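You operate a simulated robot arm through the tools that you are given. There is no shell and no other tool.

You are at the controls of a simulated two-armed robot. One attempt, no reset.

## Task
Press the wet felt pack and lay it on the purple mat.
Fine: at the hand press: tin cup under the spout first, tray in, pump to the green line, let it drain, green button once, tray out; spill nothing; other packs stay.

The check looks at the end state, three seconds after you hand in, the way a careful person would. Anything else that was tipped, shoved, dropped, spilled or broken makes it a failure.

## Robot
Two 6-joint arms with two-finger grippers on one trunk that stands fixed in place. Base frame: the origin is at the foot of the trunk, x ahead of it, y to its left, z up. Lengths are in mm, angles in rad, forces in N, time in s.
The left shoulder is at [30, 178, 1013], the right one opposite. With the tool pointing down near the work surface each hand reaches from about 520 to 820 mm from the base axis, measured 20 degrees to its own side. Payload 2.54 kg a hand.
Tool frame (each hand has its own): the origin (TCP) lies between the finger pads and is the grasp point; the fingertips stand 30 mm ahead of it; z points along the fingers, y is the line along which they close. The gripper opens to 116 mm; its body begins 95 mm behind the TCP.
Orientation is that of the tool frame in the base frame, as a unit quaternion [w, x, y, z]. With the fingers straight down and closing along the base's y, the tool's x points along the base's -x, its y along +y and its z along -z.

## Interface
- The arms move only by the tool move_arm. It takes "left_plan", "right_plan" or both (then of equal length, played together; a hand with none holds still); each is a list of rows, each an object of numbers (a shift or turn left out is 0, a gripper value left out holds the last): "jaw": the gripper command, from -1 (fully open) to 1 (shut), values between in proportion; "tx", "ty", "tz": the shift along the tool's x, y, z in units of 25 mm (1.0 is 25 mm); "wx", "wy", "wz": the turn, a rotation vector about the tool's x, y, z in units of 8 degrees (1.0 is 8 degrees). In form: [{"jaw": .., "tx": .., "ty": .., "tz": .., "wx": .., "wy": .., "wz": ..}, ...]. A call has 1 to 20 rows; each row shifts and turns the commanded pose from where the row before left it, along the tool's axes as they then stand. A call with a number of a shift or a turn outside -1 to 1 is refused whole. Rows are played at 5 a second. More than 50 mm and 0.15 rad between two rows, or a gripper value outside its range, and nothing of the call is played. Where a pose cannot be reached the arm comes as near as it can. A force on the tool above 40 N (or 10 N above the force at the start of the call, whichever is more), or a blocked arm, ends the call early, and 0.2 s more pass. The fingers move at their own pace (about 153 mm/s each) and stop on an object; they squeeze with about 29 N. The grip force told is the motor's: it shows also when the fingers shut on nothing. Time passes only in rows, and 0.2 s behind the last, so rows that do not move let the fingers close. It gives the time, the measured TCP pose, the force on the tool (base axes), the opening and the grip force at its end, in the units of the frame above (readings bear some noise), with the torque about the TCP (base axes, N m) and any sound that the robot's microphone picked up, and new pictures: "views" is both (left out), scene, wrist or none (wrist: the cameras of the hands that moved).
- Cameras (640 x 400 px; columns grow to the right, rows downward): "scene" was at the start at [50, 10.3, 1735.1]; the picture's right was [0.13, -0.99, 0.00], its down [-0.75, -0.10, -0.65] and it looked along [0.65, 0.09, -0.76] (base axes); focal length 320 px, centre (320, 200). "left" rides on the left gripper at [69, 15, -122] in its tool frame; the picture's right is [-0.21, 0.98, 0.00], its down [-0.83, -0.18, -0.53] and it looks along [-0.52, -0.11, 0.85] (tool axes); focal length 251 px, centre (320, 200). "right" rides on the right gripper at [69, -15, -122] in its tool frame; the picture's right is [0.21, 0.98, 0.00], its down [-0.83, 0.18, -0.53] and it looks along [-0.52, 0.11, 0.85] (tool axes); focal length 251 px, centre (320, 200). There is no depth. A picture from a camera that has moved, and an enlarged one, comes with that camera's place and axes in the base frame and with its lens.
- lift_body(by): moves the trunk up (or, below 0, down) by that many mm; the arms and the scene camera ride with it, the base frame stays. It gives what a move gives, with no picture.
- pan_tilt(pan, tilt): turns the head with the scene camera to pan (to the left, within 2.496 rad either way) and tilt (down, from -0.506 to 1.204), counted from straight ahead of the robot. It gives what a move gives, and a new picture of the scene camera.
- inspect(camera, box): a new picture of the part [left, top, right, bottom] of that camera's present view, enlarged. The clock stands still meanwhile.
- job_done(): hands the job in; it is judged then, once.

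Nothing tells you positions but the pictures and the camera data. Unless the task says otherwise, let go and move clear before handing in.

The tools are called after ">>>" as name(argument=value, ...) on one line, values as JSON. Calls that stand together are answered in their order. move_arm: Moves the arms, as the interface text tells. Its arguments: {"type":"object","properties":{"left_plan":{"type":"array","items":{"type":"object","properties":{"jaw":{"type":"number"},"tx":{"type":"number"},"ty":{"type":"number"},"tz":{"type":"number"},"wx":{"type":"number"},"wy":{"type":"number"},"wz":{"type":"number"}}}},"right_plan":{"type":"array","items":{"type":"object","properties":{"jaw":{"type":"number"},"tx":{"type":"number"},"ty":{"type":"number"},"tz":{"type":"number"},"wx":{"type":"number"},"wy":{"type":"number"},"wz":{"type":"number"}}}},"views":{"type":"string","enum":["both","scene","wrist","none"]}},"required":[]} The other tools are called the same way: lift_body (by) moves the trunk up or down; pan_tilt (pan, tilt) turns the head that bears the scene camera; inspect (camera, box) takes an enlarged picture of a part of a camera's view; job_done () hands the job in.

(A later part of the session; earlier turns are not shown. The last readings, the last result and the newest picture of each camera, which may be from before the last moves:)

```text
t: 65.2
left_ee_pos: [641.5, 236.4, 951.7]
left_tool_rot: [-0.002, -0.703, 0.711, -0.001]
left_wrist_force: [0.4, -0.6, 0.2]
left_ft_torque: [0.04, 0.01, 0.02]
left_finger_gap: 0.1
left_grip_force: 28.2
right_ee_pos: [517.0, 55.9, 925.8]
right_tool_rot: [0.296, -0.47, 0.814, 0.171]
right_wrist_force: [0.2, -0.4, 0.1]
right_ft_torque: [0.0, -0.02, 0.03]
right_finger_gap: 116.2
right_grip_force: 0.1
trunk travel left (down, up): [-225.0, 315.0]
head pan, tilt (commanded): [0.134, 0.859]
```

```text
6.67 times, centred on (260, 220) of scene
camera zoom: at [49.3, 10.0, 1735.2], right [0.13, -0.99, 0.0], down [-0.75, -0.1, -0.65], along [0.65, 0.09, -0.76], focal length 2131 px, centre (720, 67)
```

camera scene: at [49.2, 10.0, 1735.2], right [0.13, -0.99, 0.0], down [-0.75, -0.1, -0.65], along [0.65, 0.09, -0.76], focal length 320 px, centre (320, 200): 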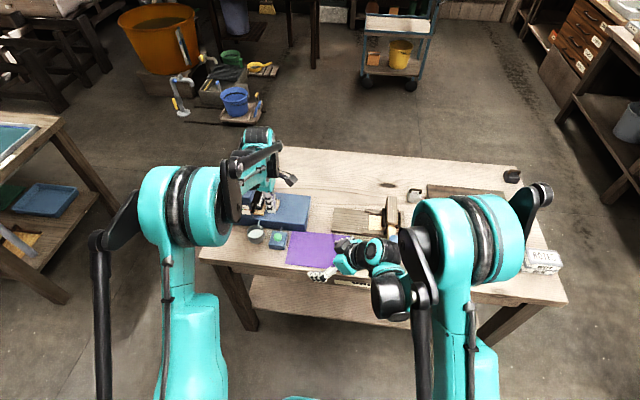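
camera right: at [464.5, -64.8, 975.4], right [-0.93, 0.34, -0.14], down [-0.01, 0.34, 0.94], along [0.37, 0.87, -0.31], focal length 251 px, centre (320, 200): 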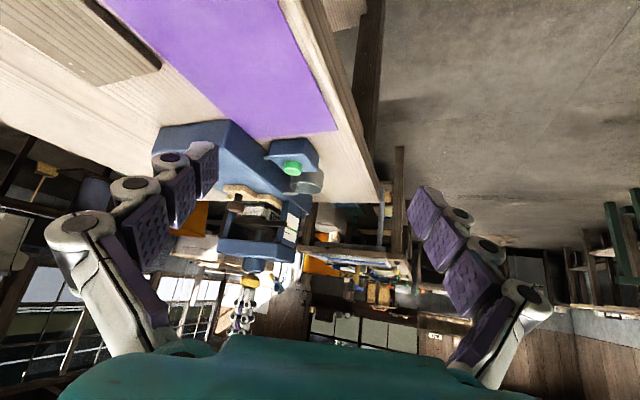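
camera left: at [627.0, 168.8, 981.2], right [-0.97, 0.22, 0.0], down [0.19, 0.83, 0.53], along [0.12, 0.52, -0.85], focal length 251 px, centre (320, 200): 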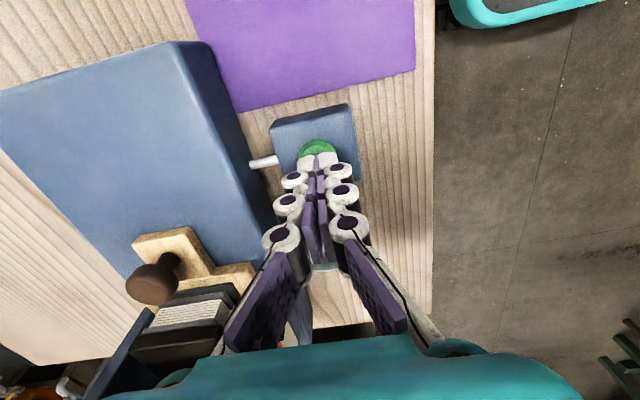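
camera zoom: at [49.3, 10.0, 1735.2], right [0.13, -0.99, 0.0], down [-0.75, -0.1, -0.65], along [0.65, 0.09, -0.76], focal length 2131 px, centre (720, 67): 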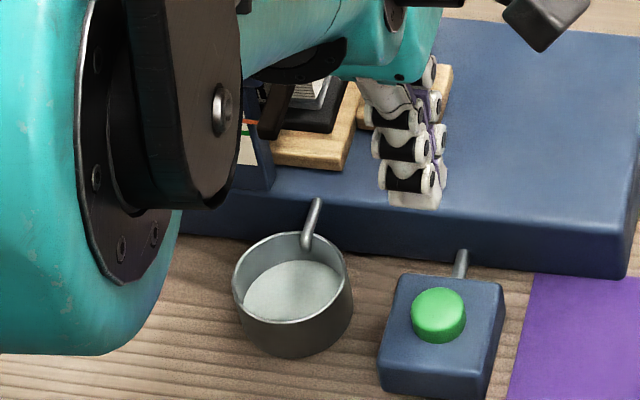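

The pointer is back at its start mark, so the pressure is released, and the pack is now light grey. Next I'm returning to the tray knob at about (770, 278) to pull the tray out.

>>> move_arm(left_plan=[{"jaw": 0.0, "ty": -0.857, "tx": -0.277, "tz": -0.167}, {"ty": -0.857, "tx": -0.277, "tz": -0.167}, {"ty": -0.857, "tx": -0.277, "tz": -0.167}, {"ty": -0.857, "tx": -0.277, "tz": -0.167}, {"ty": -0.857, "tx": -0.277, "tz": -0.167}, {"ty": -0.857, "tx": -0.277, "tz": -0.167}], views="both")

>>> inspect(camera="left", box=[240, 60, 400, 220])

```text
t: 66.6
left_ee_pos: [771.7, 277.6, 976.5]
left_tool_rot: [-0.004, -0.703, 0.711, 0.0]
left_wrist_force: [0.5, 0.9, -0.6]
left_ft_torque: [-0.05, 0.02, -0.02]
left_finger_gap: 57.9
left_grip_force: 0.1
right_ee_pos: [518.1, 56.4, 925.2]
right_tool_rot: [0.295, -0.471, 0.814, 0.171]
right_wrist_force: [0.6, 0.1, 0.3]
right_ft_torque: [0.0, -0.01, 0.0]
right_finger_gap: 115.9
right_grip_force: 0.0
trunk travel left (down, up): [-225.0, 315.0]
head pan, tilt (commanded): [0.134, 0.859]
camera scene: at [51.2, 10.6, 1735.1], right [0.13, -0.99, 0.0], down [-0.75, -0.1, -0.65], along [0.65, 0.09, -0.76], focal length 320 px, centre (320, 200)
camera left: at [756.2, 209.1, 1097.0], right [-0.97, 0.22, 0.0], down [0.19, 0.83, 0.53], along [0.12, 0.52, -0.85], focal length 251 px, centre (320, 200)
```

scene: 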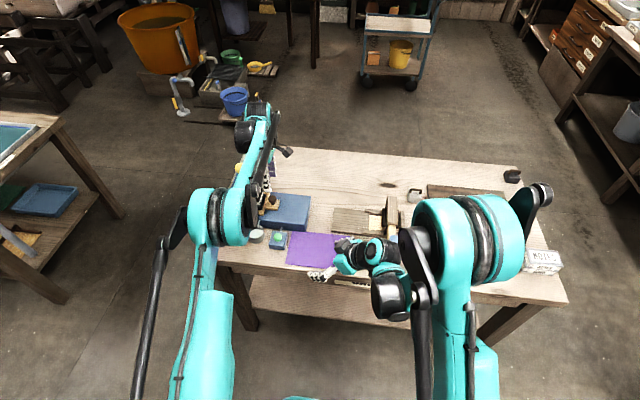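
left: 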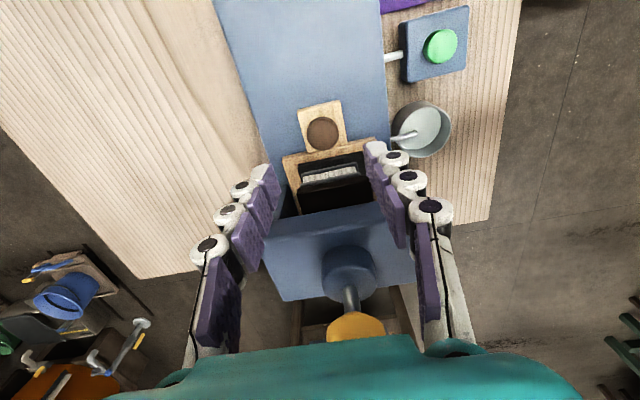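

```text
2.50 times, centred on (320, 140) of left
camera zoom: at [756.2, 209.1, 1097.0], right [-0.97, 0.22, 0.0], down [0.19, 0.83, 0.53], along [0.12, 0.52, -0.85], focal length 629 px, centre (320, 350)
```

zoom: 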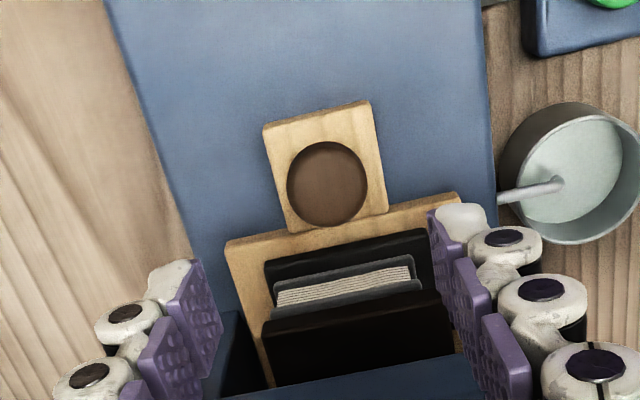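

>>> move_arm(left_plan=[{"tz": 0.78, "ty": 0.03}, {"tz": 0.78}, {"tz": 0.78}, {"tz": 0.78}, {"tz": 0.78}, {"jaw": 1}, {"jaw": 1}, {"jaw": 1}], views="none")

>>> inspect(camera="left", box=[220, 80, 420, 260])

```text
t: 68.4
left_ee_pos: [769.6, 276.3, 877.2]
left_tool_rot: [-0.002, -0.703, 0.711, 0.0]
left_wrist_force: [-10.2, -1.1, -5.3]
left_ft_torque: [0.04, 0.12, 0.01]
left_finger_gap: 28.0
left_grip_force: 45.1
right_ee_pos: [515.0, 56.8, 925.6]
right_tool_rot: [0.295, -0.47, 0.814, 0.171]
right_wrist_force: [0.4, 0.1, 0.5]
right_ft_torque: [0.04, 0.0, -0.03]
right_finger_gap: 116.2
right_grip_force: 0.0
trunk travel left (down, up): [-225.0, 315.0]
head pan, tilt (commanded): [0.134, 0.859]
```

```text
2.22 times, centred on (320, 170) of left
camera zoom: at [754.0, 208.1, 999.2], right [-0.97, 0.22, 0.0], down [0.19, 0.83, 0.53], along [0.12, 0.52, -0.85], focal length 559 px, centre (320, 267)
```

zoom: 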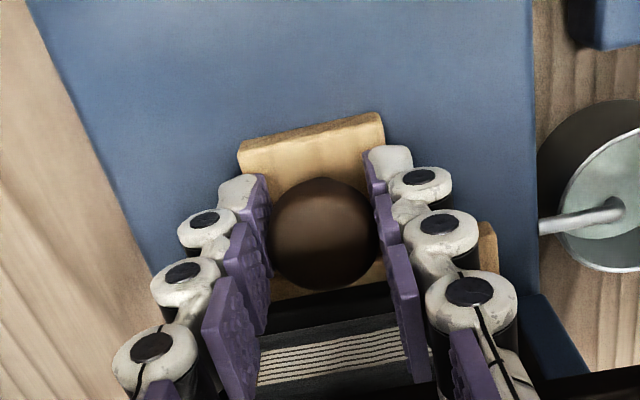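

>>> move_arm(left_plan=[{"tx": 0.4, "ty": 0.02}, {"tx": 0.4, "ty": -0.005}, {"tx": 0.4, "ty": -0.005}, {"tx": 0.4, "ty": -0.005}], views="none")

>>> inspect(camera="left", box=[220, 80, 440, 300])

```text
t: 69.4
left_ee_pos: [770.6, 236.6, 876.9]
left_tool_rot: [-0.003, -0.704, 0.711, 0.0]
left_wrist_force: [-9.9, -0.8, -13.0]
left_ft_torque: [0.24, 0.11, -0.02]
left_finger_gap: 28.1
left_grip_force: 44.4
right_ee_pos: [517.8, 57.7, 925.5]
right_tool_rot: [0.296, -0.47, 0.814, 0.171]
right_wrist_force: [0.3, 0.3, -0.4]
right_ft_torque: [-0.02, 0.0, -0.02]
right_finger_gap: 116.0
right_grip_force: 0.1
trunk travel left (down, up): [-225.0, 315.0]
head pan, tilt (commanded): [0.134, 0.859]
```

```text
1.82 times, centred on (330, 190) of left
camera zoom: at [753.9, 167.5, 999.2], right [-0.97, 0.22, 0.0], down [0.19, 0.83, 0.53], along [0.12, 0.52, -0.85], focal length 457 px, centre (302, 218)
```

zoom: 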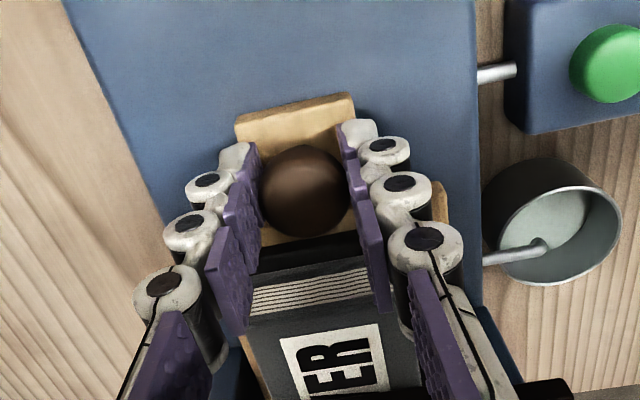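

>>> move_arm(left_plan=[{"tx": 0.45, "ty": 0.02, "tz": 0.03}, {"tx": 0.45, "ty": 0.0}, {"tx": 0.45, "ty": -0.005}, {"tx": 0.45, "ty": -0.005}, {"tx": 0.45, "ty": -0.005}, {"tx": 0.45, "ty": -0.005}, {"tx": 0.45, "ty": -0.005}], views="none")

>>> inspect(camera="left", box=[200, 80, 440, 330])

```text
t: 71.0
left_ee_pos: [770.4, 157.0, 877.6]
left_tool_rot: [-0.002, -0.703, 0.711, -0.001]
left_wrist_force: [13.1, -1.2, 5.7]
left_ft_torque: [0.2, -0.24, -0.06]
left_finger_gap: 28.1
left_grip_force: 44.8
right_ee_pos: [517.5, 56.3, 925.9]
right_tool_rot: [0.295, -0.471, 0.814, 0.172]
right_wrist_force: [-0.8, -0.4, -0.1]
right_ft_torque: [0.01, -0.01, 0.01]
right_finger_gap: 115.8
right_grip_force: 0.1
trunk travel left (down, up): [-225.0, 315.0]
head pan, tilt (commanded): [0.134, 0.859]
```

```text
1.60 times, centred on (320, 205) of left
camera zoom: at [753.7, 88.7, 999.1], right [-0.97, 0.22, 0.0], down [0.19, 0.83, 0.53], along [0.12, 0.52, -0.85], focal length 402 px, centre (320, 192)
```

zoom: 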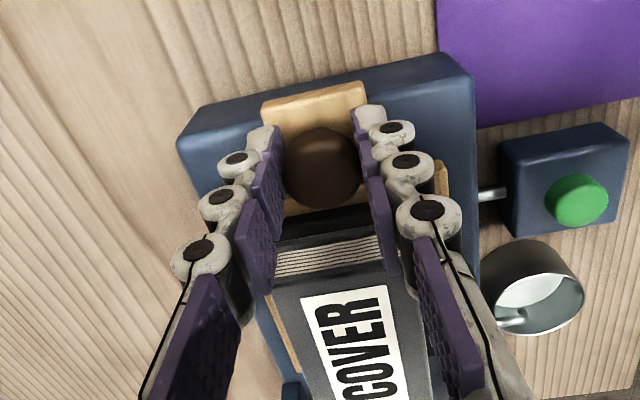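

>>> move_arm(left_plan=[{"tx": 0.25, "ty": -0.04}, {"tx": 0.2}, {"tx": 0.12}, {"tx": 0}], views="none")

>>> inspect(camera="left", box=[200, 80, 440, 330])

```text
t: 72.0
left_ee_pos: [770.6, 142.8, 876.2]
left_tool_rot: [-0.002, -0.703, 0.711, -0.001]
left_wrist_force: [7.2, 0.1, 6.5]
left_ft_torque: [0.08, -0.13, -0.02]
left_finger_gap: 28.5
left_grip_force: 45.5
right_ee_pos: [516.6, 57.3, 926.2]
right_tool_rot: [0.295, -0.471, 0.814, 0.171]
right_wrist_force: [-0.4, 0.1, -0.6]
right_ft_torque: [0.0, -0.05, 0.0]
right_finger_gap: 116.1
right_grip_force: 0.1
trunk travel left (down, up): [-225.0, 315.0]
head pan, tilt (commanded): [0.134, 0.859]
```

```text
1.60 times, centred on (320, 205) of left
camera zoom: at [753.8, 74.6, 999.1], right [-0.97, 0.22, 0.0], down [0.19, 0.83, 0.53], along [0.12, 0.52, -0.85], focal length 402 px, centre (320, 192)
```

zoom: 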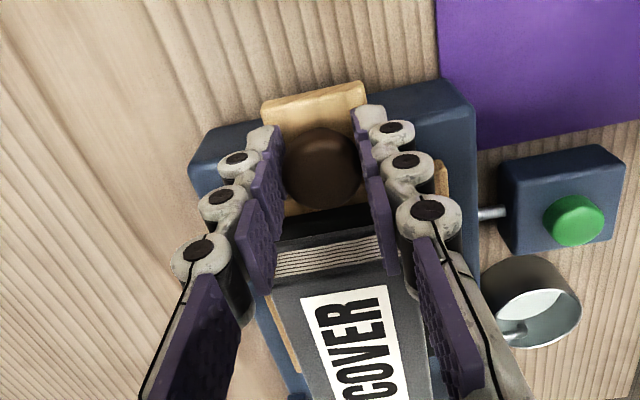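

The tray is back at its original out position. I'm releasing the knob and rising to look at the pack for grasping.

>>> move_arm(left_plan=[{"jaw": 0.1}, {"jaw": 0.1}, {"tz": -0.4}, {"tz": -0.8}, {"tz": -1}, {"tz": -1}, {"tz": -0.8}], views="both")

>>> inspect(camera="left", box=[240, 80, 440, 280])

>>> inspect(camera="scene", box=[240, 180, 330, 250])

>>> inspect(camera="right", box=[160, 120, 330, 250])

```text
t: 73.6
left_ee_pos: [768.5, 144.8, 977.7]
left_tool_rot: [-0.002, -0.703, 0.711, -0.001]
left_wrist_force: [-0.4, 0.4, -0.5]
left_ft_torque: [0.03, 0.0, -0.01]
left_finger_gap: 52.2
left_grip_force: 0.0
right_ee_pos: [516.9, 55.8, 925.5]
right_tool_rot: [0.296, -0.47, 0.814, 0.171]
right_wrist_force: [0.3, -0.5, -0.4]
right_ft_torque: [-0.04, -0.01, -0.02]
right_finger_gap: 116.1
right_grip_force: 0.1
trunk travel left (down, up): [-225.0, 315.0]
head pan, tilt (commanded): [0.134, 0.859]
camera scene: at [49.7, 10.1, 1735.1], right [0.13, -0.99, 0.0], down [-0.75, -0.1, -0.65], along [0.65, 0.09, -0.76], focal length 320 px, centre (320, 200)
camera left: at [753.8, 75.1, 1099.8], right [-0.97, 0.22, 0.0], down [0.19, 0.83, 0.53], along [0.12, 0.52, -0.85], focal length 251 px, centre (320, 200)
```

scene: 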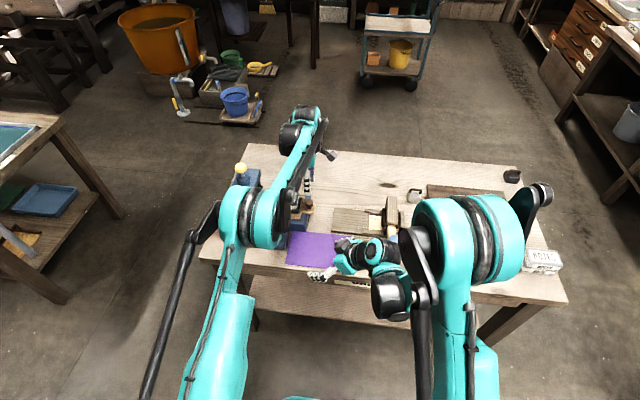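
left: 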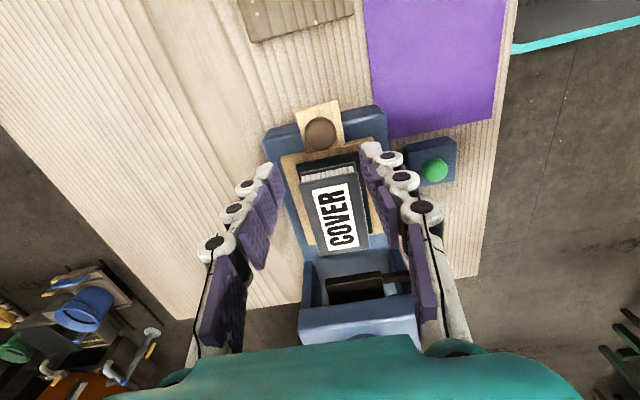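

```text
2.00 times, centred on (340, 180) of left
camera zoom: at [753.8, 75.1, 1099.8], right [-0.97, 0.22, 0.0], down [0.19, 0.83, 0.53], along [0.12, 0.52, -0.85], focal length 503 px, centre (280, 240)
```

zoom: 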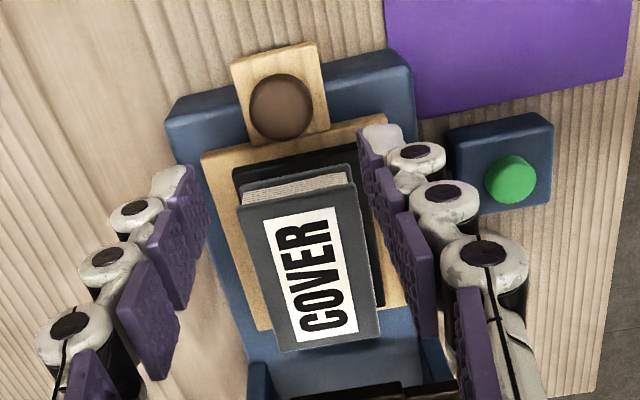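

```text
5.71 times, centred on (285, 215) of scene
camera zoom: at [49.7, 10.1, 1735.1], right [0.13, -0.99, 0.0], down [-0.75, -0.1, -0.65], along [0.65, 0.09, -0.76], focal length 1826 px, centre (520, 114)
```

zoom: 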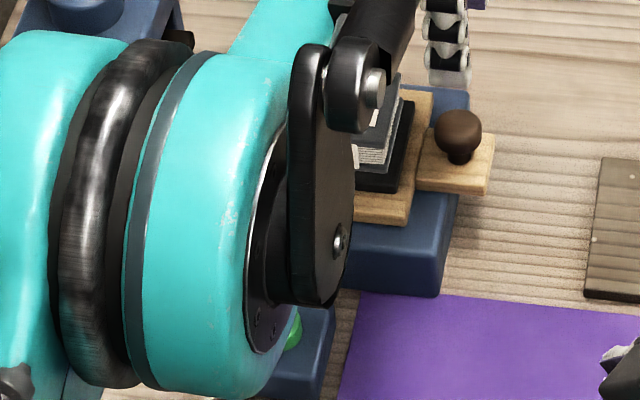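

```text
3.08 times, centred on (245, 185) of right
camera zoom: at [464.2, -64.8, 975.6], right [-0.93, 0.34, -0.14], down [-0.01, 0.34, 0.94], along [0.37, 0.87, -0.31], focal length 774 px, centre (551, 246)
```

zoom: 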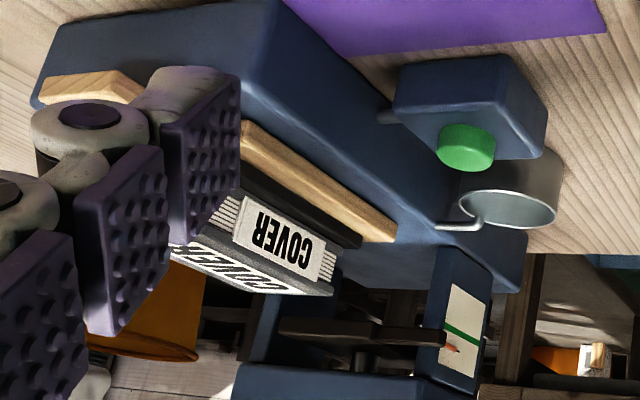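

>>> inspect(camera="right", box=[205, 145, 275, 225])

>>> inspect(camera="left", box=[270, 140, 410, 270])

```text
5.00 times, centred on (240, 185) of right
camera zoom: at [464.2, -64.8, 975.6], right [-0.93, 0.34, -0.14], down [-0.01, 0.34, 0.94], along [0.37, 0.87, -0.31], focal length 1257 px, centre (720, 275)
```

zoom: 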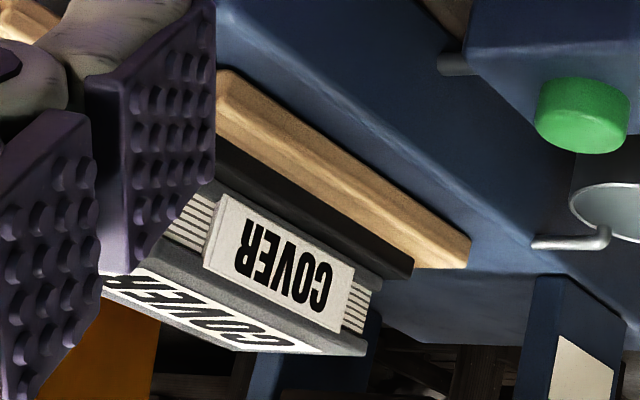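

```text
3.08 times, centred on (340, 205) of left
camera zoom: at [753.8, 75.1, 1099.8], right [-0.97, 0.22, 0.0], down [0.19, 0.83, 0.53], along [0.12, 0.52, -0.85], focal length 774 px, centre (258, 185)
```

zoom: 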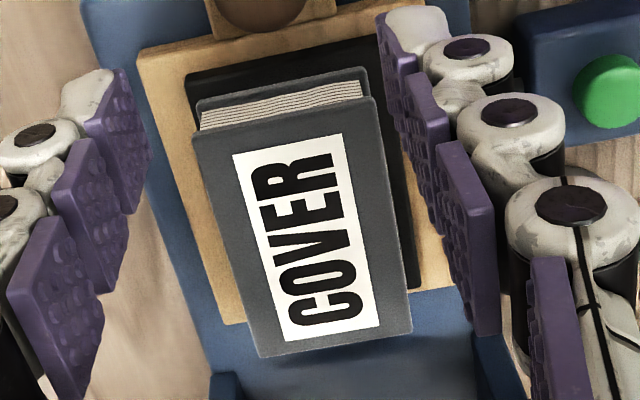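

The pressed pack is at about x 742–799, y 188–288, z 852–878, resting on the black pad. I'm withdrawing the right hand well clear of the mat and moving the open left hand over the pack.

>>> move_arm(right_plan=[{"tx": -0.154, "ty": -0.135, "tz": -0.959}, {"tx": -0.154, "ty": -0.135, "tz": -0.959}, {"tx": -0.154, "ty": -0.135, "tz": -0.959}, {"tx": -0.154, "ty": -0.135, "tz": -0.959}, {"tx": -0.154, "ty": -0.135, "tz": -0.959}, {"tx": -0.154, "ty": -0.135, "tz": -0.959}, {"tx": -0.154, "ty": -0.135, "tz": -0.959}, {"tx": -0.154, "ty": -0.135, "tz": -0.959}, {"tx": -0.154, "ty": -0.135, "tz": -0.959}, {"tx": -0.154, "ty": -0.135, "tz": -0.959}, {"tx": -0.154, "ty": -0.135, "tz": -0.959}, {"tx": -0.154, "ty": -0.135, "tz": -0.959}], views="none")

>>> move_arm(left_plan=[{"tx": -0.75, "ty": -0.01, "jaw": -0.72}, {"tx": -0.75, "ty": -0.01}, {"tx": -0.75, "ty": -0.01}, {"tx": -0.75, "ty": -0.01}, {"tx": -0.73, "ty": -0.01}], views="both")

>>> inspect(camera="left", box=[200, 60, 440, 260])

```text
t: 76.2
left_ee_pos: [769.6, 143.6, 978.1]
left_tool_rot: [-0.001, -0.703, 0.711, 0.0]
left_wrist_force: [-0.4, 0.3, 0.0]
left_ft_torque: [-0.02, -0.03, 0.03]
left_finger_gap: 52.4
left_grip_force: 0.1
right_ee_pos: [477.3, -94.2, 1176.5]
right_tool_rot: [0.296, -0.47, 0.814, 0.171]
right_wrist_force: [0.2, 0.4, 0.9]
right_ft_torque: [-0.03, -0.02, 0.0]
right_finger_gap: 115.9
right_grip_force: 0.0
trunk travel left (down, up): [-225.0, 315.0]
head pan, tilt (commanded): [0.134, 0.859]
```

```text
t: 77.4
left_ee_pos: [772.9, 237.2, 977.8]
left_tool_rot: [-0.003, -0.703, 0.711, -0.001]
left_wrist_force: [0.0, -0.1, -0.1]
left_ft_torque: [-0.01, 0.01, 0.0]
left_finger_gap: 99.5
left_grip_force: 0.1
right_ee_pos: [478.2, -92.4, 1177.0]
right_tool_rot: [0.297, -0.47, 0.814, 0.171]
right_wrist_force: [0.2, -0.6, 0.2]
right_ft_torque: [-0.03, -0.01, 0.02]
right_finger_gap: 115.9
right_grip_force: 0.1
trunk travel left (down, up): [-225.0, 315.0]
head pan, tilt (commanded): [0.134, 0.859]
camera scene: at [50.1, 10.9, 1735.1], right [0.13, -0.99, 0.0], down [-0.75, -0.1, -0.65], along [0.65, 0.09, -0.76], focal length 320 px, centre (320, 200)
camera left: at [756.0, 169.4, 1099.1], right [-0.97, 0.23, 0.0], down [0.19, 0.83, 0.53], along [0.12, 0.52, -0.85], focal length 251 px, centre (320, 200)
```

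scene: 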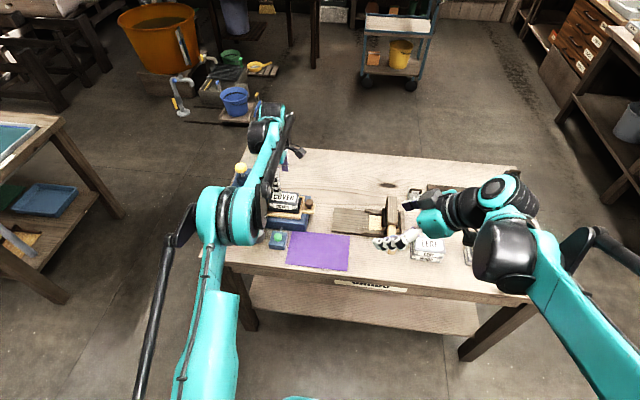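
left: 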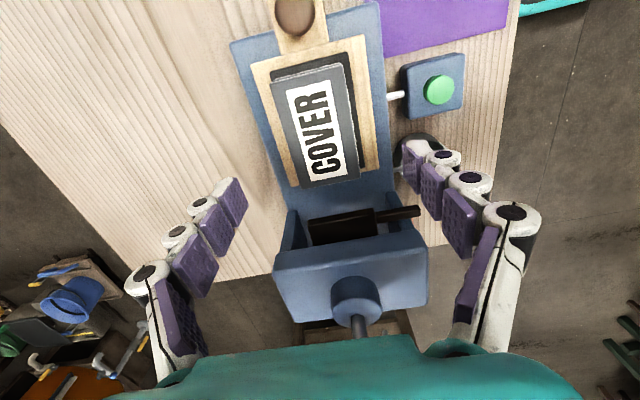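

```text
2.00 times, centred on (320, 160) of left
camera zoom: at [756.0, 169.4, 1099.1], right [-0.97, 0.23, 0.0], down [0.19, 0.83, 0.53], along [0.12, 0.52, -0.85], focal length 503 px, centre (320, 280)
```

zoom: 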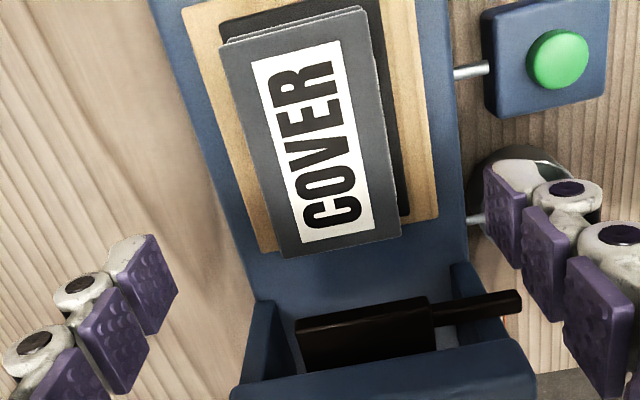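

>>> move_arm(left_plan=[{"tz": 0.9}, {"tz": 0.9}, {"tz": 0.9}, {"tz": 0.9}], views="wrist")

>>> inspect(camera="left", box=[200, 80, 440, 280])

>>> inspect(camera="scene", box=[250, 170, 330, 230])

```text
t: 78.4
left_ee_pos: [772.4, 237.7, 886.9]
left_tool_rot: [-0.002, -0.703, 0.711, -0.001]
left_wrist_force: [0.2, -0.1, 0.0]
left_ft_torque: [0.0, -0.01, 0.0]
left_finger_gap: 99.4
left_grip_force: 0.1
right_ee_pos: [478.1, -92.3, 1176.6]
right_tool_rot: [0.296, -0.47, 0.814, 0.171]
right_wrist_force: [0.1, -0.1, -0.3]
right_ft_torque: [0.01, -0.02, -0.01]
right_finger_gap: 116.1
right_grip_force: 0.1
trunk travel left (down, up): [-225.0, 315.0]
head pan, tilt (commanded): [0.134, 0.859]
camera left: at [756.0, 169.4, 1008.5], right [-0.97, 0.22, 0.0], down [0.19, 0.83, 0.53], along [0.12, 0.52, -0.85], focal length 251 px, centre (320, 200)
```

left: 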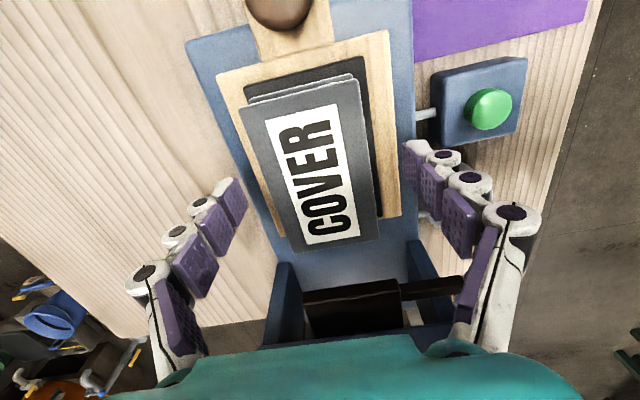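

```text
2.00 times, centred on (320, 180) of left
camera zoom: at [756.0, 169.4, 1008.5], right [-0.97, 0.22, 0.0], down [0.19, 0.83, 0.53], along [0.12, 0.52, -0.85], focal length 503 px, centre (320, 240)
```

zoom: 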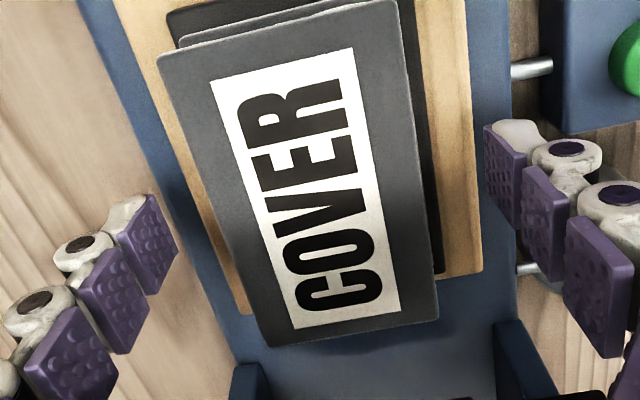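

```text
6.67 times, centred on (290, 200) of scene
camera zoom: at [50.6, 10.3, 1735.1], right [0.13, -0.99, 0.0], down [-0.75, -0.1, -0.65], along [0.65, 0.09, -0.76], focal length 2131 px, centre (520, 200)
```

zoom: 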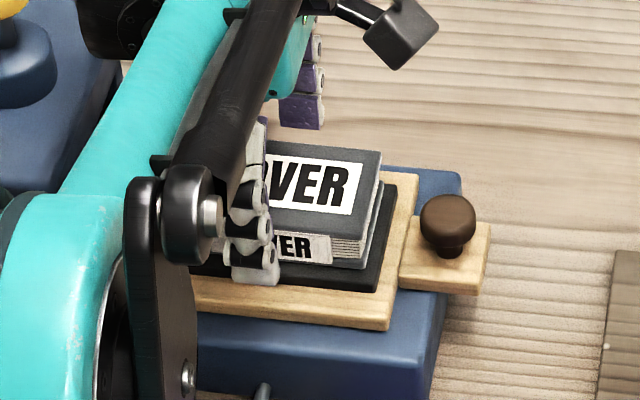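

>>> move_arm(left_plan=[{"jaw": 1}, {"jaw": 1}, {"jaw": 1}, {"jaw": 1}], views="none")

>>> inspect(camera="left", box=[200, 80, 440, 280])

>>> inspect(camera="scene", box=[250, 170, 330, 230])

```text
t: 79.4
left_ee_pos: [772.1, 238.7, 888.2]
left_tool_rot: [-0.002, -0.703, 0.711, -0.001]
left_wrist_force: [0.4, 0.3, 4.8]
left_ft_torque: [0.02, 0.12, 0.08]
left_finger_gap: 59.1
left_grip_force: 28.9
right_ee_pos: [477.4, -92.4, 1177.1]
right_tool_rot: [0.297, -0.469, 0.814, 0.171]
right_wrist_force: [-0.1, -0.2, 0.0]
right_ft_torque: [0.0, -0.02, 0.0]
right_finger_gap: 116.1
right_grip_force: 0.0
trunk travel left (down, up): [-225.0, 315.0]
head pan, tilt (commanded): [0.134, 0.859]
```

```text
2.00 times, centred on (320, 180) of left
camera zoom: at [755.5, 169.2, 1009.3], right [-0.97, 0.22, 0.0], down [0.19, 0.83, 0.53], along [0.12, 0.52, -0.85], focal length 503 px, centre (320, 240)
```

zoom: 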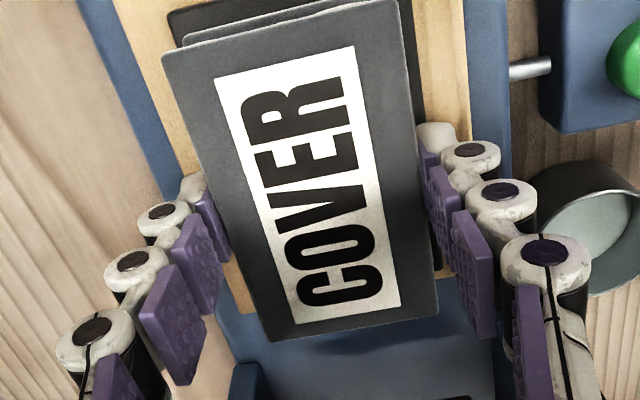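

```text
6.67 times, centred on (290, 200) of scene
camera zoom: at [49.5, 10.0, 1735.2], right [0.13, -0.99, 0.0], down [-0.75, -0.1, -0.65], along [0.65, 0.09, -0.76], focal length 2131 px, centre (520, 200)
```

zoom: 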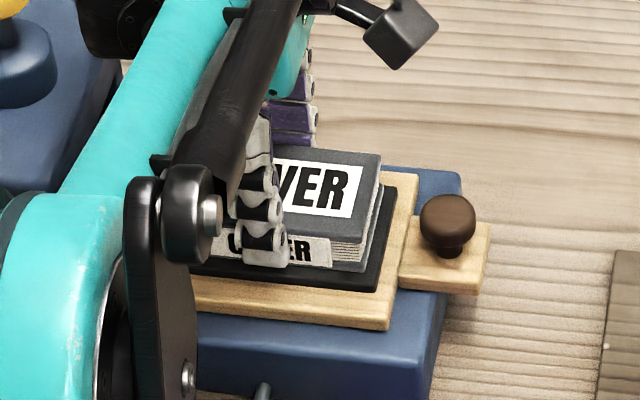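

The pack is gripped at 59 mm width. I'm lifting it slowly straight up.

>>> move_arm(left_plan=[{"tz": -0.2}, {"tz": -0.3}, {"tz": -0.5}, {"tz": -0.6}, {"tz": -0.6}], views="wrist")

>>> inspect(camera="scene", box=[240, 160, 340, 240])

>>> inspect(camera="right", box=[180, 60, 380, 220])

```text
t: 80.6
left_ee_pos: [771.8, 236.7, 942.5]
left_tool_rot: [-0.002, -0.703, 0.711, -0.001]
left_wrist_force: [-0.4, 0.1, -1.1]
left_ft_torque: [-0.04, 0.01, 0.01]
left_finger_gap: 59.0
left_grip_force: 29.1
right_ee_pos: [477.9, -91.8, 1176.5]
right_tool_rot: [0.297, -0.469, 0.814, 0.171]
right_wrist_force: [0.2, 0.1, -0.6]
right_ft_torque: [0.01, -0.02, 0.0]
right_finger_gap: 116.0
right_grip_force: 0.0
trunk travel left (down, up): [-225.0, 315.0]
head pan, tilt (commanded): [0.134, 0.859]
camera left: at [756.0, 168.7, 1064.5], right [-0.97, 0.22, 0.0], down [0.19, 0.83, 0.53], along [0.12, 0.52, -0.85], focal length 251 px, centre (320, 200)
```

left: 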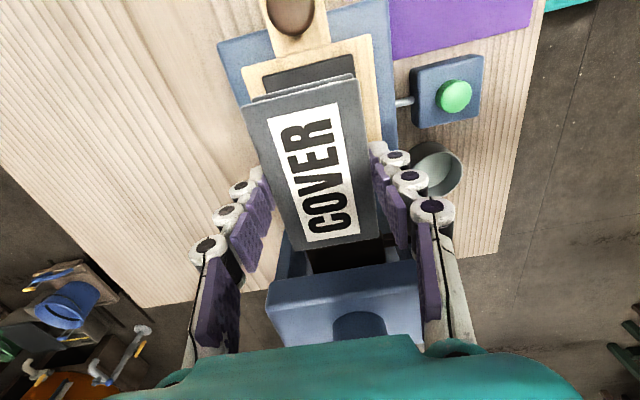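

```text
5.00 times, centred on (290, 200) of scene
camera zoom: at [49.9, 10.1, 1735.1], right [0.13, -0.99, 0.0], down [-0.75, -0.1, -0.65], along [0.65, 0.09, -0.76], focal length 1598 px, centre (470, 200)
```

zoom: 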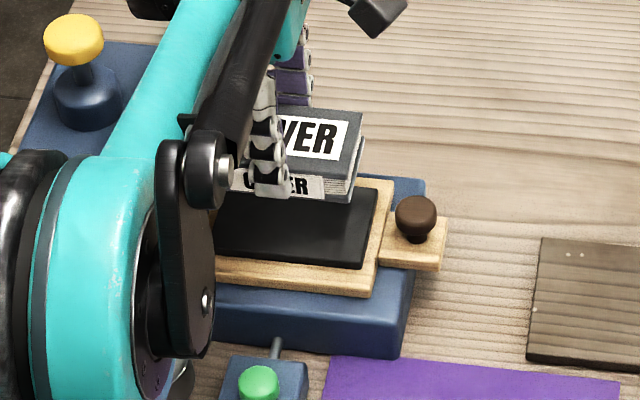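

```text
2.50 times, centred on (280, 140) of right
camera zoom: at [425.2, -214.2, 1226.1], right [-0.93, 0.35, -0.14], down [-0.01, 0.34, 0.94], along [0.37, 0.87, -0.31], focal length 629 px, centre (420, 350)
```

zoom: 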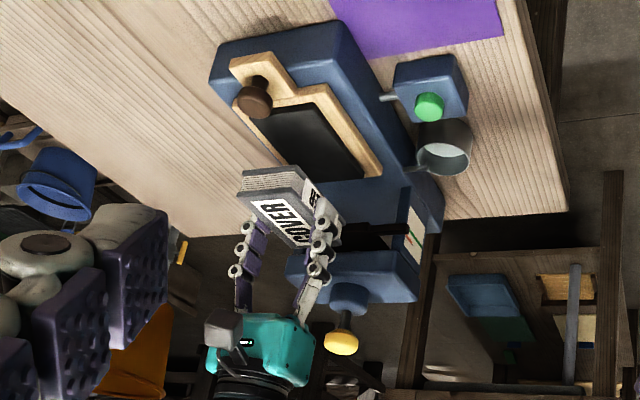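

The pack is off the tray and level, with the black pad left behind. I'm carrying it at height to above the centre of the purple mat, about (629, 94).

>>> move_arm(left_plan=[{"tx": 0.827, "ty": 0.805}, {"tx": 0.827, "ty": 0.805}, {"tx": 0.827, "ty": 0.805}, {"tx": 0.827, "ty": 0.805}, {"tx": 0.827, "ty": 0.805}, {"tx": 0.827, "ty": 0.805}, {"tx": 0.827, "ty": 0.805}], views="both")

>>> inspect(camera="left", box=[160, 0, 480, 260])

>>> inspect(camera="scene", box=[240, 190, 380, 290])

```text
t: 82.2
left_ee_pos: [629.9, 94.3, 943.1]
left_tool_rot: [-0.001, -0.703, 0.711, -0.001]
left_wrist_force: [0.4, 0.9, -1.2]
left_ft_torque: [0.01, -0.01, 0.04]
left_finger_gap: 59.2
left_grip_force: 29.3
right_ee_pos: [477.2, -93.3, 1176.8]
right_tool_rot: [0.296, -0.47, 0.814, 0.171]
right_wrist_force: [-0.1, -1.0, -0.6]
right_ft_torque: [0.03, 0.05, -0.01]
right_finger_gap: 115.9
right_grip_force: 0.1
trunk travel left (down, up): [-225.0, 315.0]
head pan, tilt (commanded): [0.134, 0.859]
camera scene: at [49.3, 9.3, 1735.2], right [0.13, -0.99, 0.0], down [-0.75, -0.1, -0.65], along [0.65, 0.09, -0.76], focal length 320 px, centre (320, 200)
camera left: at [613.6, 24.8, 1065.5], right [-0.97, 0.22, 0.0], down [0.19, 0.83, 0.53], along [0.12, 0.52, -0.85], focal length 251 px, centre (320, 200)
```

scene: 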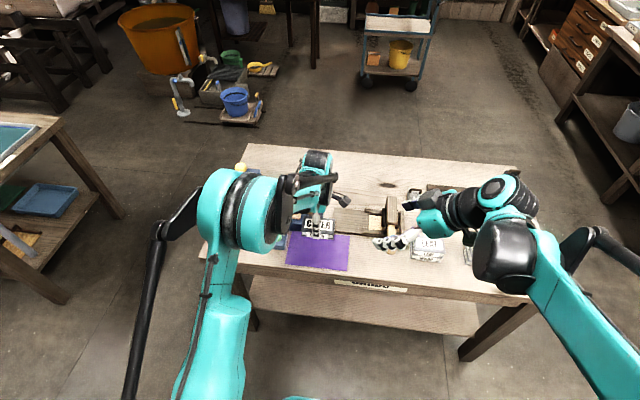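
left: 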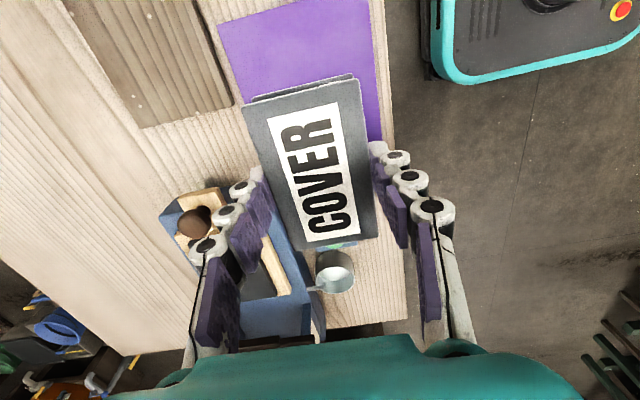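

```text
1.54 times, centred on (320, 130) of left
camera zoom: at [613.6, 24.8, 1065.5], right [-0.97, 0.22, 0.0], down [0.19, 0.83, 0.53], along [0.12, 0.52, -0.85], focal length 387 px, centre (320, 308)
```

zoom: 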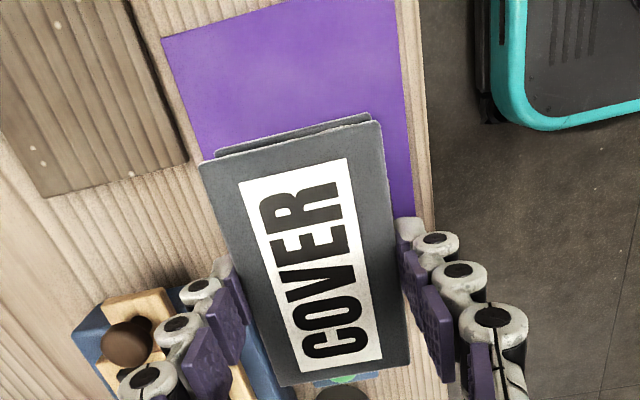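

```text
4.00 times, centred on (310, 240) of scene
camera zoom: at [49.3, 9.3, 1735.2], right [0.13, -0.99, 0.0], down [-0.75, -0.1, -0.65], along [0.65, 0.09, -0.76], focal length 1278 px, centre (360, 40)
```

zoom: 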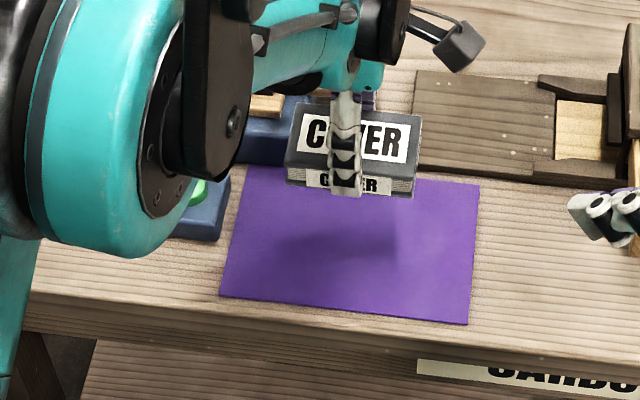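

>>> move_arm(left_plan=[{"tz": 0.9}, {"tz": 0.9}, {"tz": 0.9}, {"tz": 0.9}, {"tz": 0.6}], views="none")

>>> inspect(camera="scene", box=[270, 210, 360, 280])

>>> inspect(camera="left", box=[200, 40, 440, 280])

```text
t: 83.4
left_ee_pos: [630.3, 93.2, 838.2]
left_tool_rot: [-0.003, -0.703, 0.711, 0.0]
left_wrist_force: [0.6, 0.1, -1.2]
left_ft_torque: [-0.01, 0.03, 0.01]
left_finger_gap: 59.3
left_grip_force: 28.7
right_ee_pos: [478.1, -93.7, 1177.3]
right_tool_rot: [0.297, -0.469, 0.814, 0.171]
right_wrist_force: [0.8, 0.0, 0.3]
right_ft_torque: [0.0, -0.02, -0.02]
right_finger_gap: 115.9
right_grip_force: 0.0
trunk travel left (down, up): [-225.0, 315.0]
head pan, tilt (commanded): [0.134, 0.859]
```

```text
5.71 times, centred on (315, 245) of scene
camera zoom: at [50.6, 10.2, 1735.1], right [0.13, -0.99, 0.0], down [-0.75, -0.1, -0.65], along [0.65, 0.09, -0.76], focal length 1826 px, centre (349, -57)
```

zoom: 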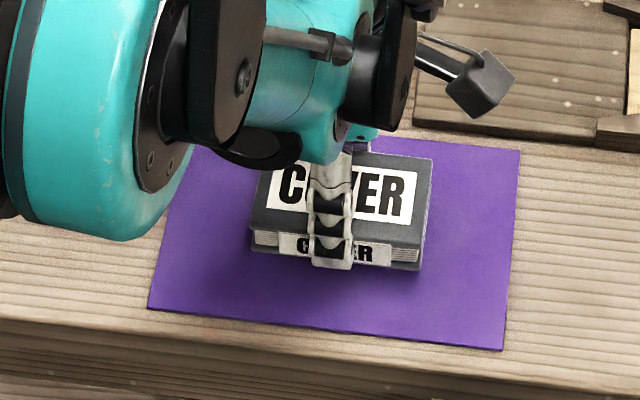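

```text
1.67 times, centred on (320, 160) of left
camera zoom: at [614.2, 24.3, 959.9], right [-0.97, 0.22, 0.0], down [0.19, 0.83, 0.53], along [0.12, 0.52, -0.85], focal length 419 px, centre (320, 267)
```

zoom: 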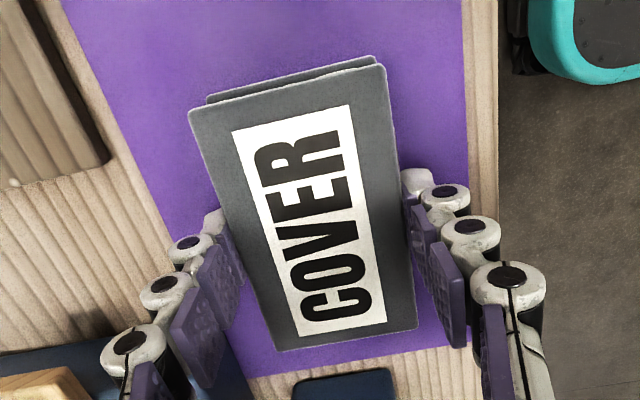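

>>> move_arm(left_plan=[{"tz": 0.2}, {"tz": 0.15}, {"tz": 0.05}, {"tz": 0}], views="none")

>>> inspect(camera="scene", box=[295, 230, 345, 265])

```text
t: 84.4
left_ee_pos: [629.4, 93.0, 827.8]
left_tool_rot: [-0.002, -0.703, 0.711, 0.0]
left_wrist_force: [0.5, 1.2, -1.5]
left_ft_torque: [-0.03, 0.0, 0.0]
left_finger_gap: 58.9
left_grip_force: 28.9
right_ee_pos: [478.1, -92.3, 1177.7]
right_tool_rot: [0.297, -0.47, 0.814, 0.171]
right_wrist_force: [0.5, 0.8, 0.0]
right_ft_torque: [0.03, 0.03, 0.01]
right_finger_gap: 116.3
right_grip_force: 0.0
trunk travel left (down, up): [-225.0, 315.0]
head pan, tilt (commanded): [0.134, 0.859]
```

```text
11.43 times, centred on (320, 248) of scene
camera zoom: at [50.2, 10.1, 1735.1], right [0.13, -0.99, 0.0], down [-0.75, -0.1, -0.65], along [0.65, 0.09, -0.76], focal length 3652 px, centre (320, -343)
```

zoom: 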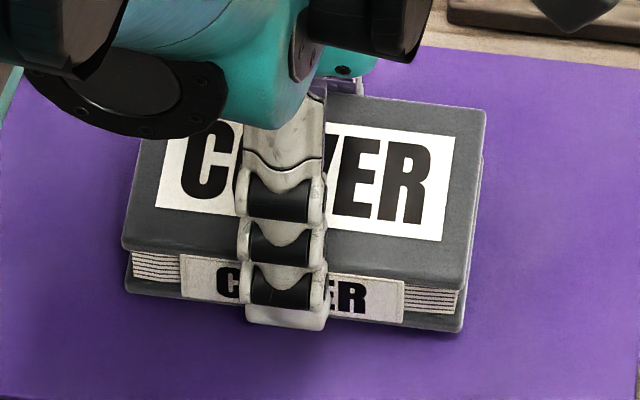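

>>> move_arm(left_plan=[{"tz": 0.05}, {"tz": 0.04}, {"tz": 0}], views="none")

>>> inspect(camera="scene", box=[295, 230, 345, 265])

```text
t: 85.2
left_ee_pos: [629.2, 93.5, 826.1]
left_tool_rot: [-0.002, -0.703, 0.711, -0.001]
left_wrist_force: [0.4, 0.2, -1.0]
left_ft_torque: [-0.02, -0.01, -0.01]
left_finger_gap: 59.1
left_grip_force: 29.1
right_ee_pos: [478.6, -93.6, 1176.6]
right_tool_rot: [0.296, -0.47, 0.814, 0.171]
right_wrist_force: [-0.6, -0.1, 0.1]
right_ft_torque: [0.01, 0.02, -0.01]
right_finger_gap: 116.0
right_grip_force: 0.2
trunk travel left (down, up): [-225.0, 315.0]
head pan, tilt (commanded): [0.134, 0.859]
```

```text
11.43 times, centred on (320, 248) of scene
camera zoom: at [50.2, 10.2, 1735.1], right [0.13, -0.99, 0.0], down [-0.75, -0.1, -0.65], along [0.65, 0.09, -0.76], focal length 3652 px, centre (320, -343)
```

zoom: 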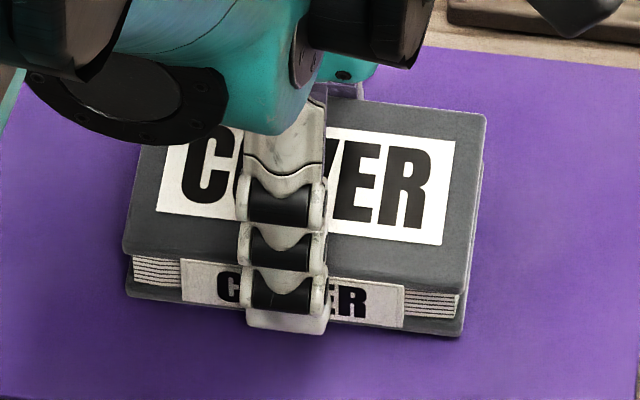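

>>> move_arm(left_plan=[{"tz": 0.05}, {"tz": 0.05}, {"tz": 0}], views="none")

>>> inspect(camera="scene", box=[295, 230, 345, 265])

```text
t: 86.0
left_ee_pos: [630.0, 93.3, 823.2]
left_tool_rot: [-0.001, -0.704, 0.711, 0.0]
left_wrist_force: [0.0, 0.8, -1.8]
left_ft_torque: [-0.01, -0.01, 0.01]
left_finger_gap: 59.2
left_grip_force: 28.8
right_ee_pos: [477.5, -93.4, 1176.8]
right_tool_rot: [0.296, -0.47, 0.814, 0.171]
right_wrist_force: [0.4, -1.0, 0.7]
right_ft_torque: [0.02, 0.0, 0.0]
right_finger_gap: 115.9
right_grip_force: 0.0
trunk travel left (down, up): [-225.0, 315.0]
head pan, tilt (commanded): [0.134, 0.859]
```

```text
11.43 times, centred on (320, 248) of scene
camera zoom: at [50.2, 10.2, 1735.1], right [0.13, -0.99, 0.0], down [-0.75, -0.1, -0.65], along [0.65, 0.09, -0.76], focal length 3652 px, centre (320, -343)
```

zoom: 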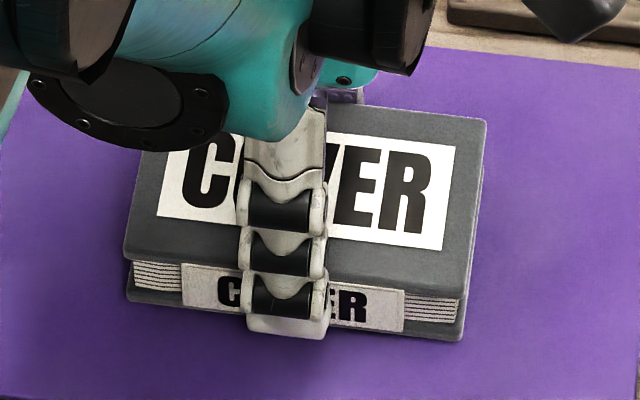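

>>> move_arm(left_plan=[{"tz": 0.05}, {"tz": 0}], views="none")

>>> inspect(camera="scene", box=[295, 230, 345, 265])

>>> inspect(camera="right", box=[300, 30, 400, 110])

```text
t: 86.6
left_ee_pos: [630.1, 92.0, 822.2]
left_tool_rot: [-0.001, -0.703, 0.711, -0.001]
left_wrist_force: [0.0, -0.2, -1.2]
left_ft_torque: [0.01, 0.0, -0.02]
left_finger_gap: 59.2
left_grip_force: 29.5
right_ee_pos: [477.8, -92.6, 1177.1]
right_tool_rot: [0.296, -0.47, 0.814, 0.171]
right_wrist_force: [0.2, -0.1, -0.4]
right_ft_torque: [0.01, 0.0, -0.01]
right_finger_gap: 115.8
right_grip_force: 0.1
trunk travel left (down, up): [-225.0, 315.0]
head pan, tilt (commanded): [0.134, 0.859]
```

```text
11.43 times, centred on (320, 248) of scene
camera zoom: at [50.2, 10.2, 1735.1], right [0.13, -0.99, 0.0], down [-0.75, -0.1, -0.65], along [0.65, 0.09, -0.76], focal length 3652 px, centre (320, -343)
```

zoom: 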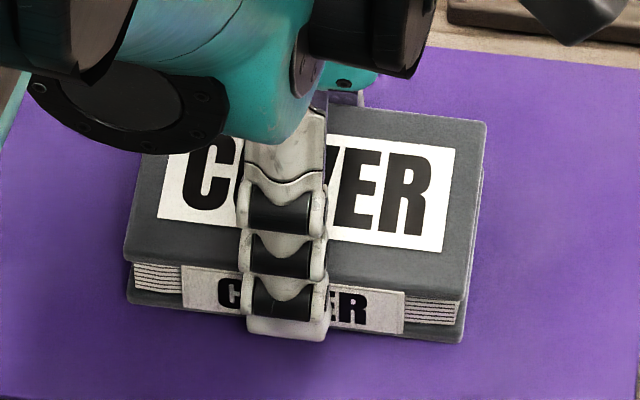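

```text
5.00 times, centred on (350, 70) of right
camera zoom: at [425.3, -214.2, 1226.0], right [-0.93, 0.35, -0.14], down [-0.01, 0.34, 0.94], along [0.37, 0.87, -0.31], focal length 1257 px, centre (170, 850)
```

zoom: 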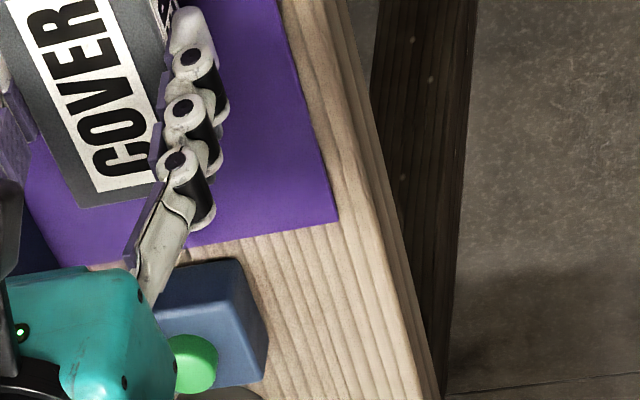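

>>> move_arm(left_plan=[{"tz": 0.04}, {"tz": 0}], views="none")

>>> inspect(camera="scene", box=[305, 245, 345, 265])

```text
t: 87.2
left_ee_pos: [629.8, 92.2, 822.5]
left_tool_rot: [-0.001, -0.704, 0.711, -0.001]
left_wrist_force: [4.8, 0.0, 13.4]
left_ft_torque: [-0.06, 0.02, 0.05]
left_finger_gap: 59.2
left_grip_force: 29.1
right_ee_pos: [477.8, -92.8, 1177.9]
right_tool_rot: [0.297, -0.47, 0.813, 0.171]
right_wrist_force: [0.2, -0.2, -0.1]
right_ft_torque: [0.02, 0.0, 0.02]
right_finger_gap: 116.1
right_grip_force: 0.0
trunk travel left (down, up): [-225.0, 315.0]
head pan, tilt (commanded): [0.134, 0.859]
```

```text
16.00 times, centred on (325, 255) of scene
camera zoom: at [49.3, 9.9, 1735.3], right [0.13, -0.99, 0.0], down [-0.75, -0.1, -0.65], along [0.65, 0.09, -0.76], focal length 5114 px, centre (240, -680)
```

zoom: 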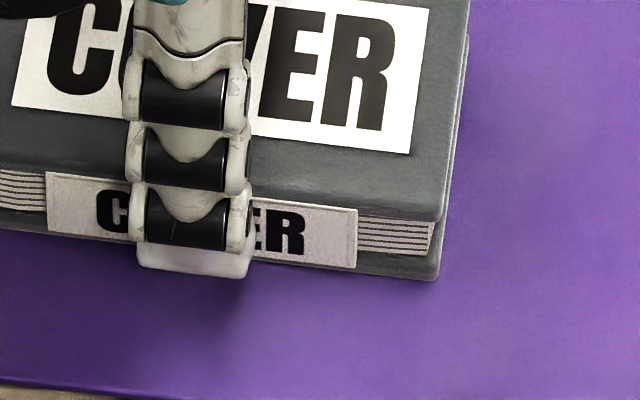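

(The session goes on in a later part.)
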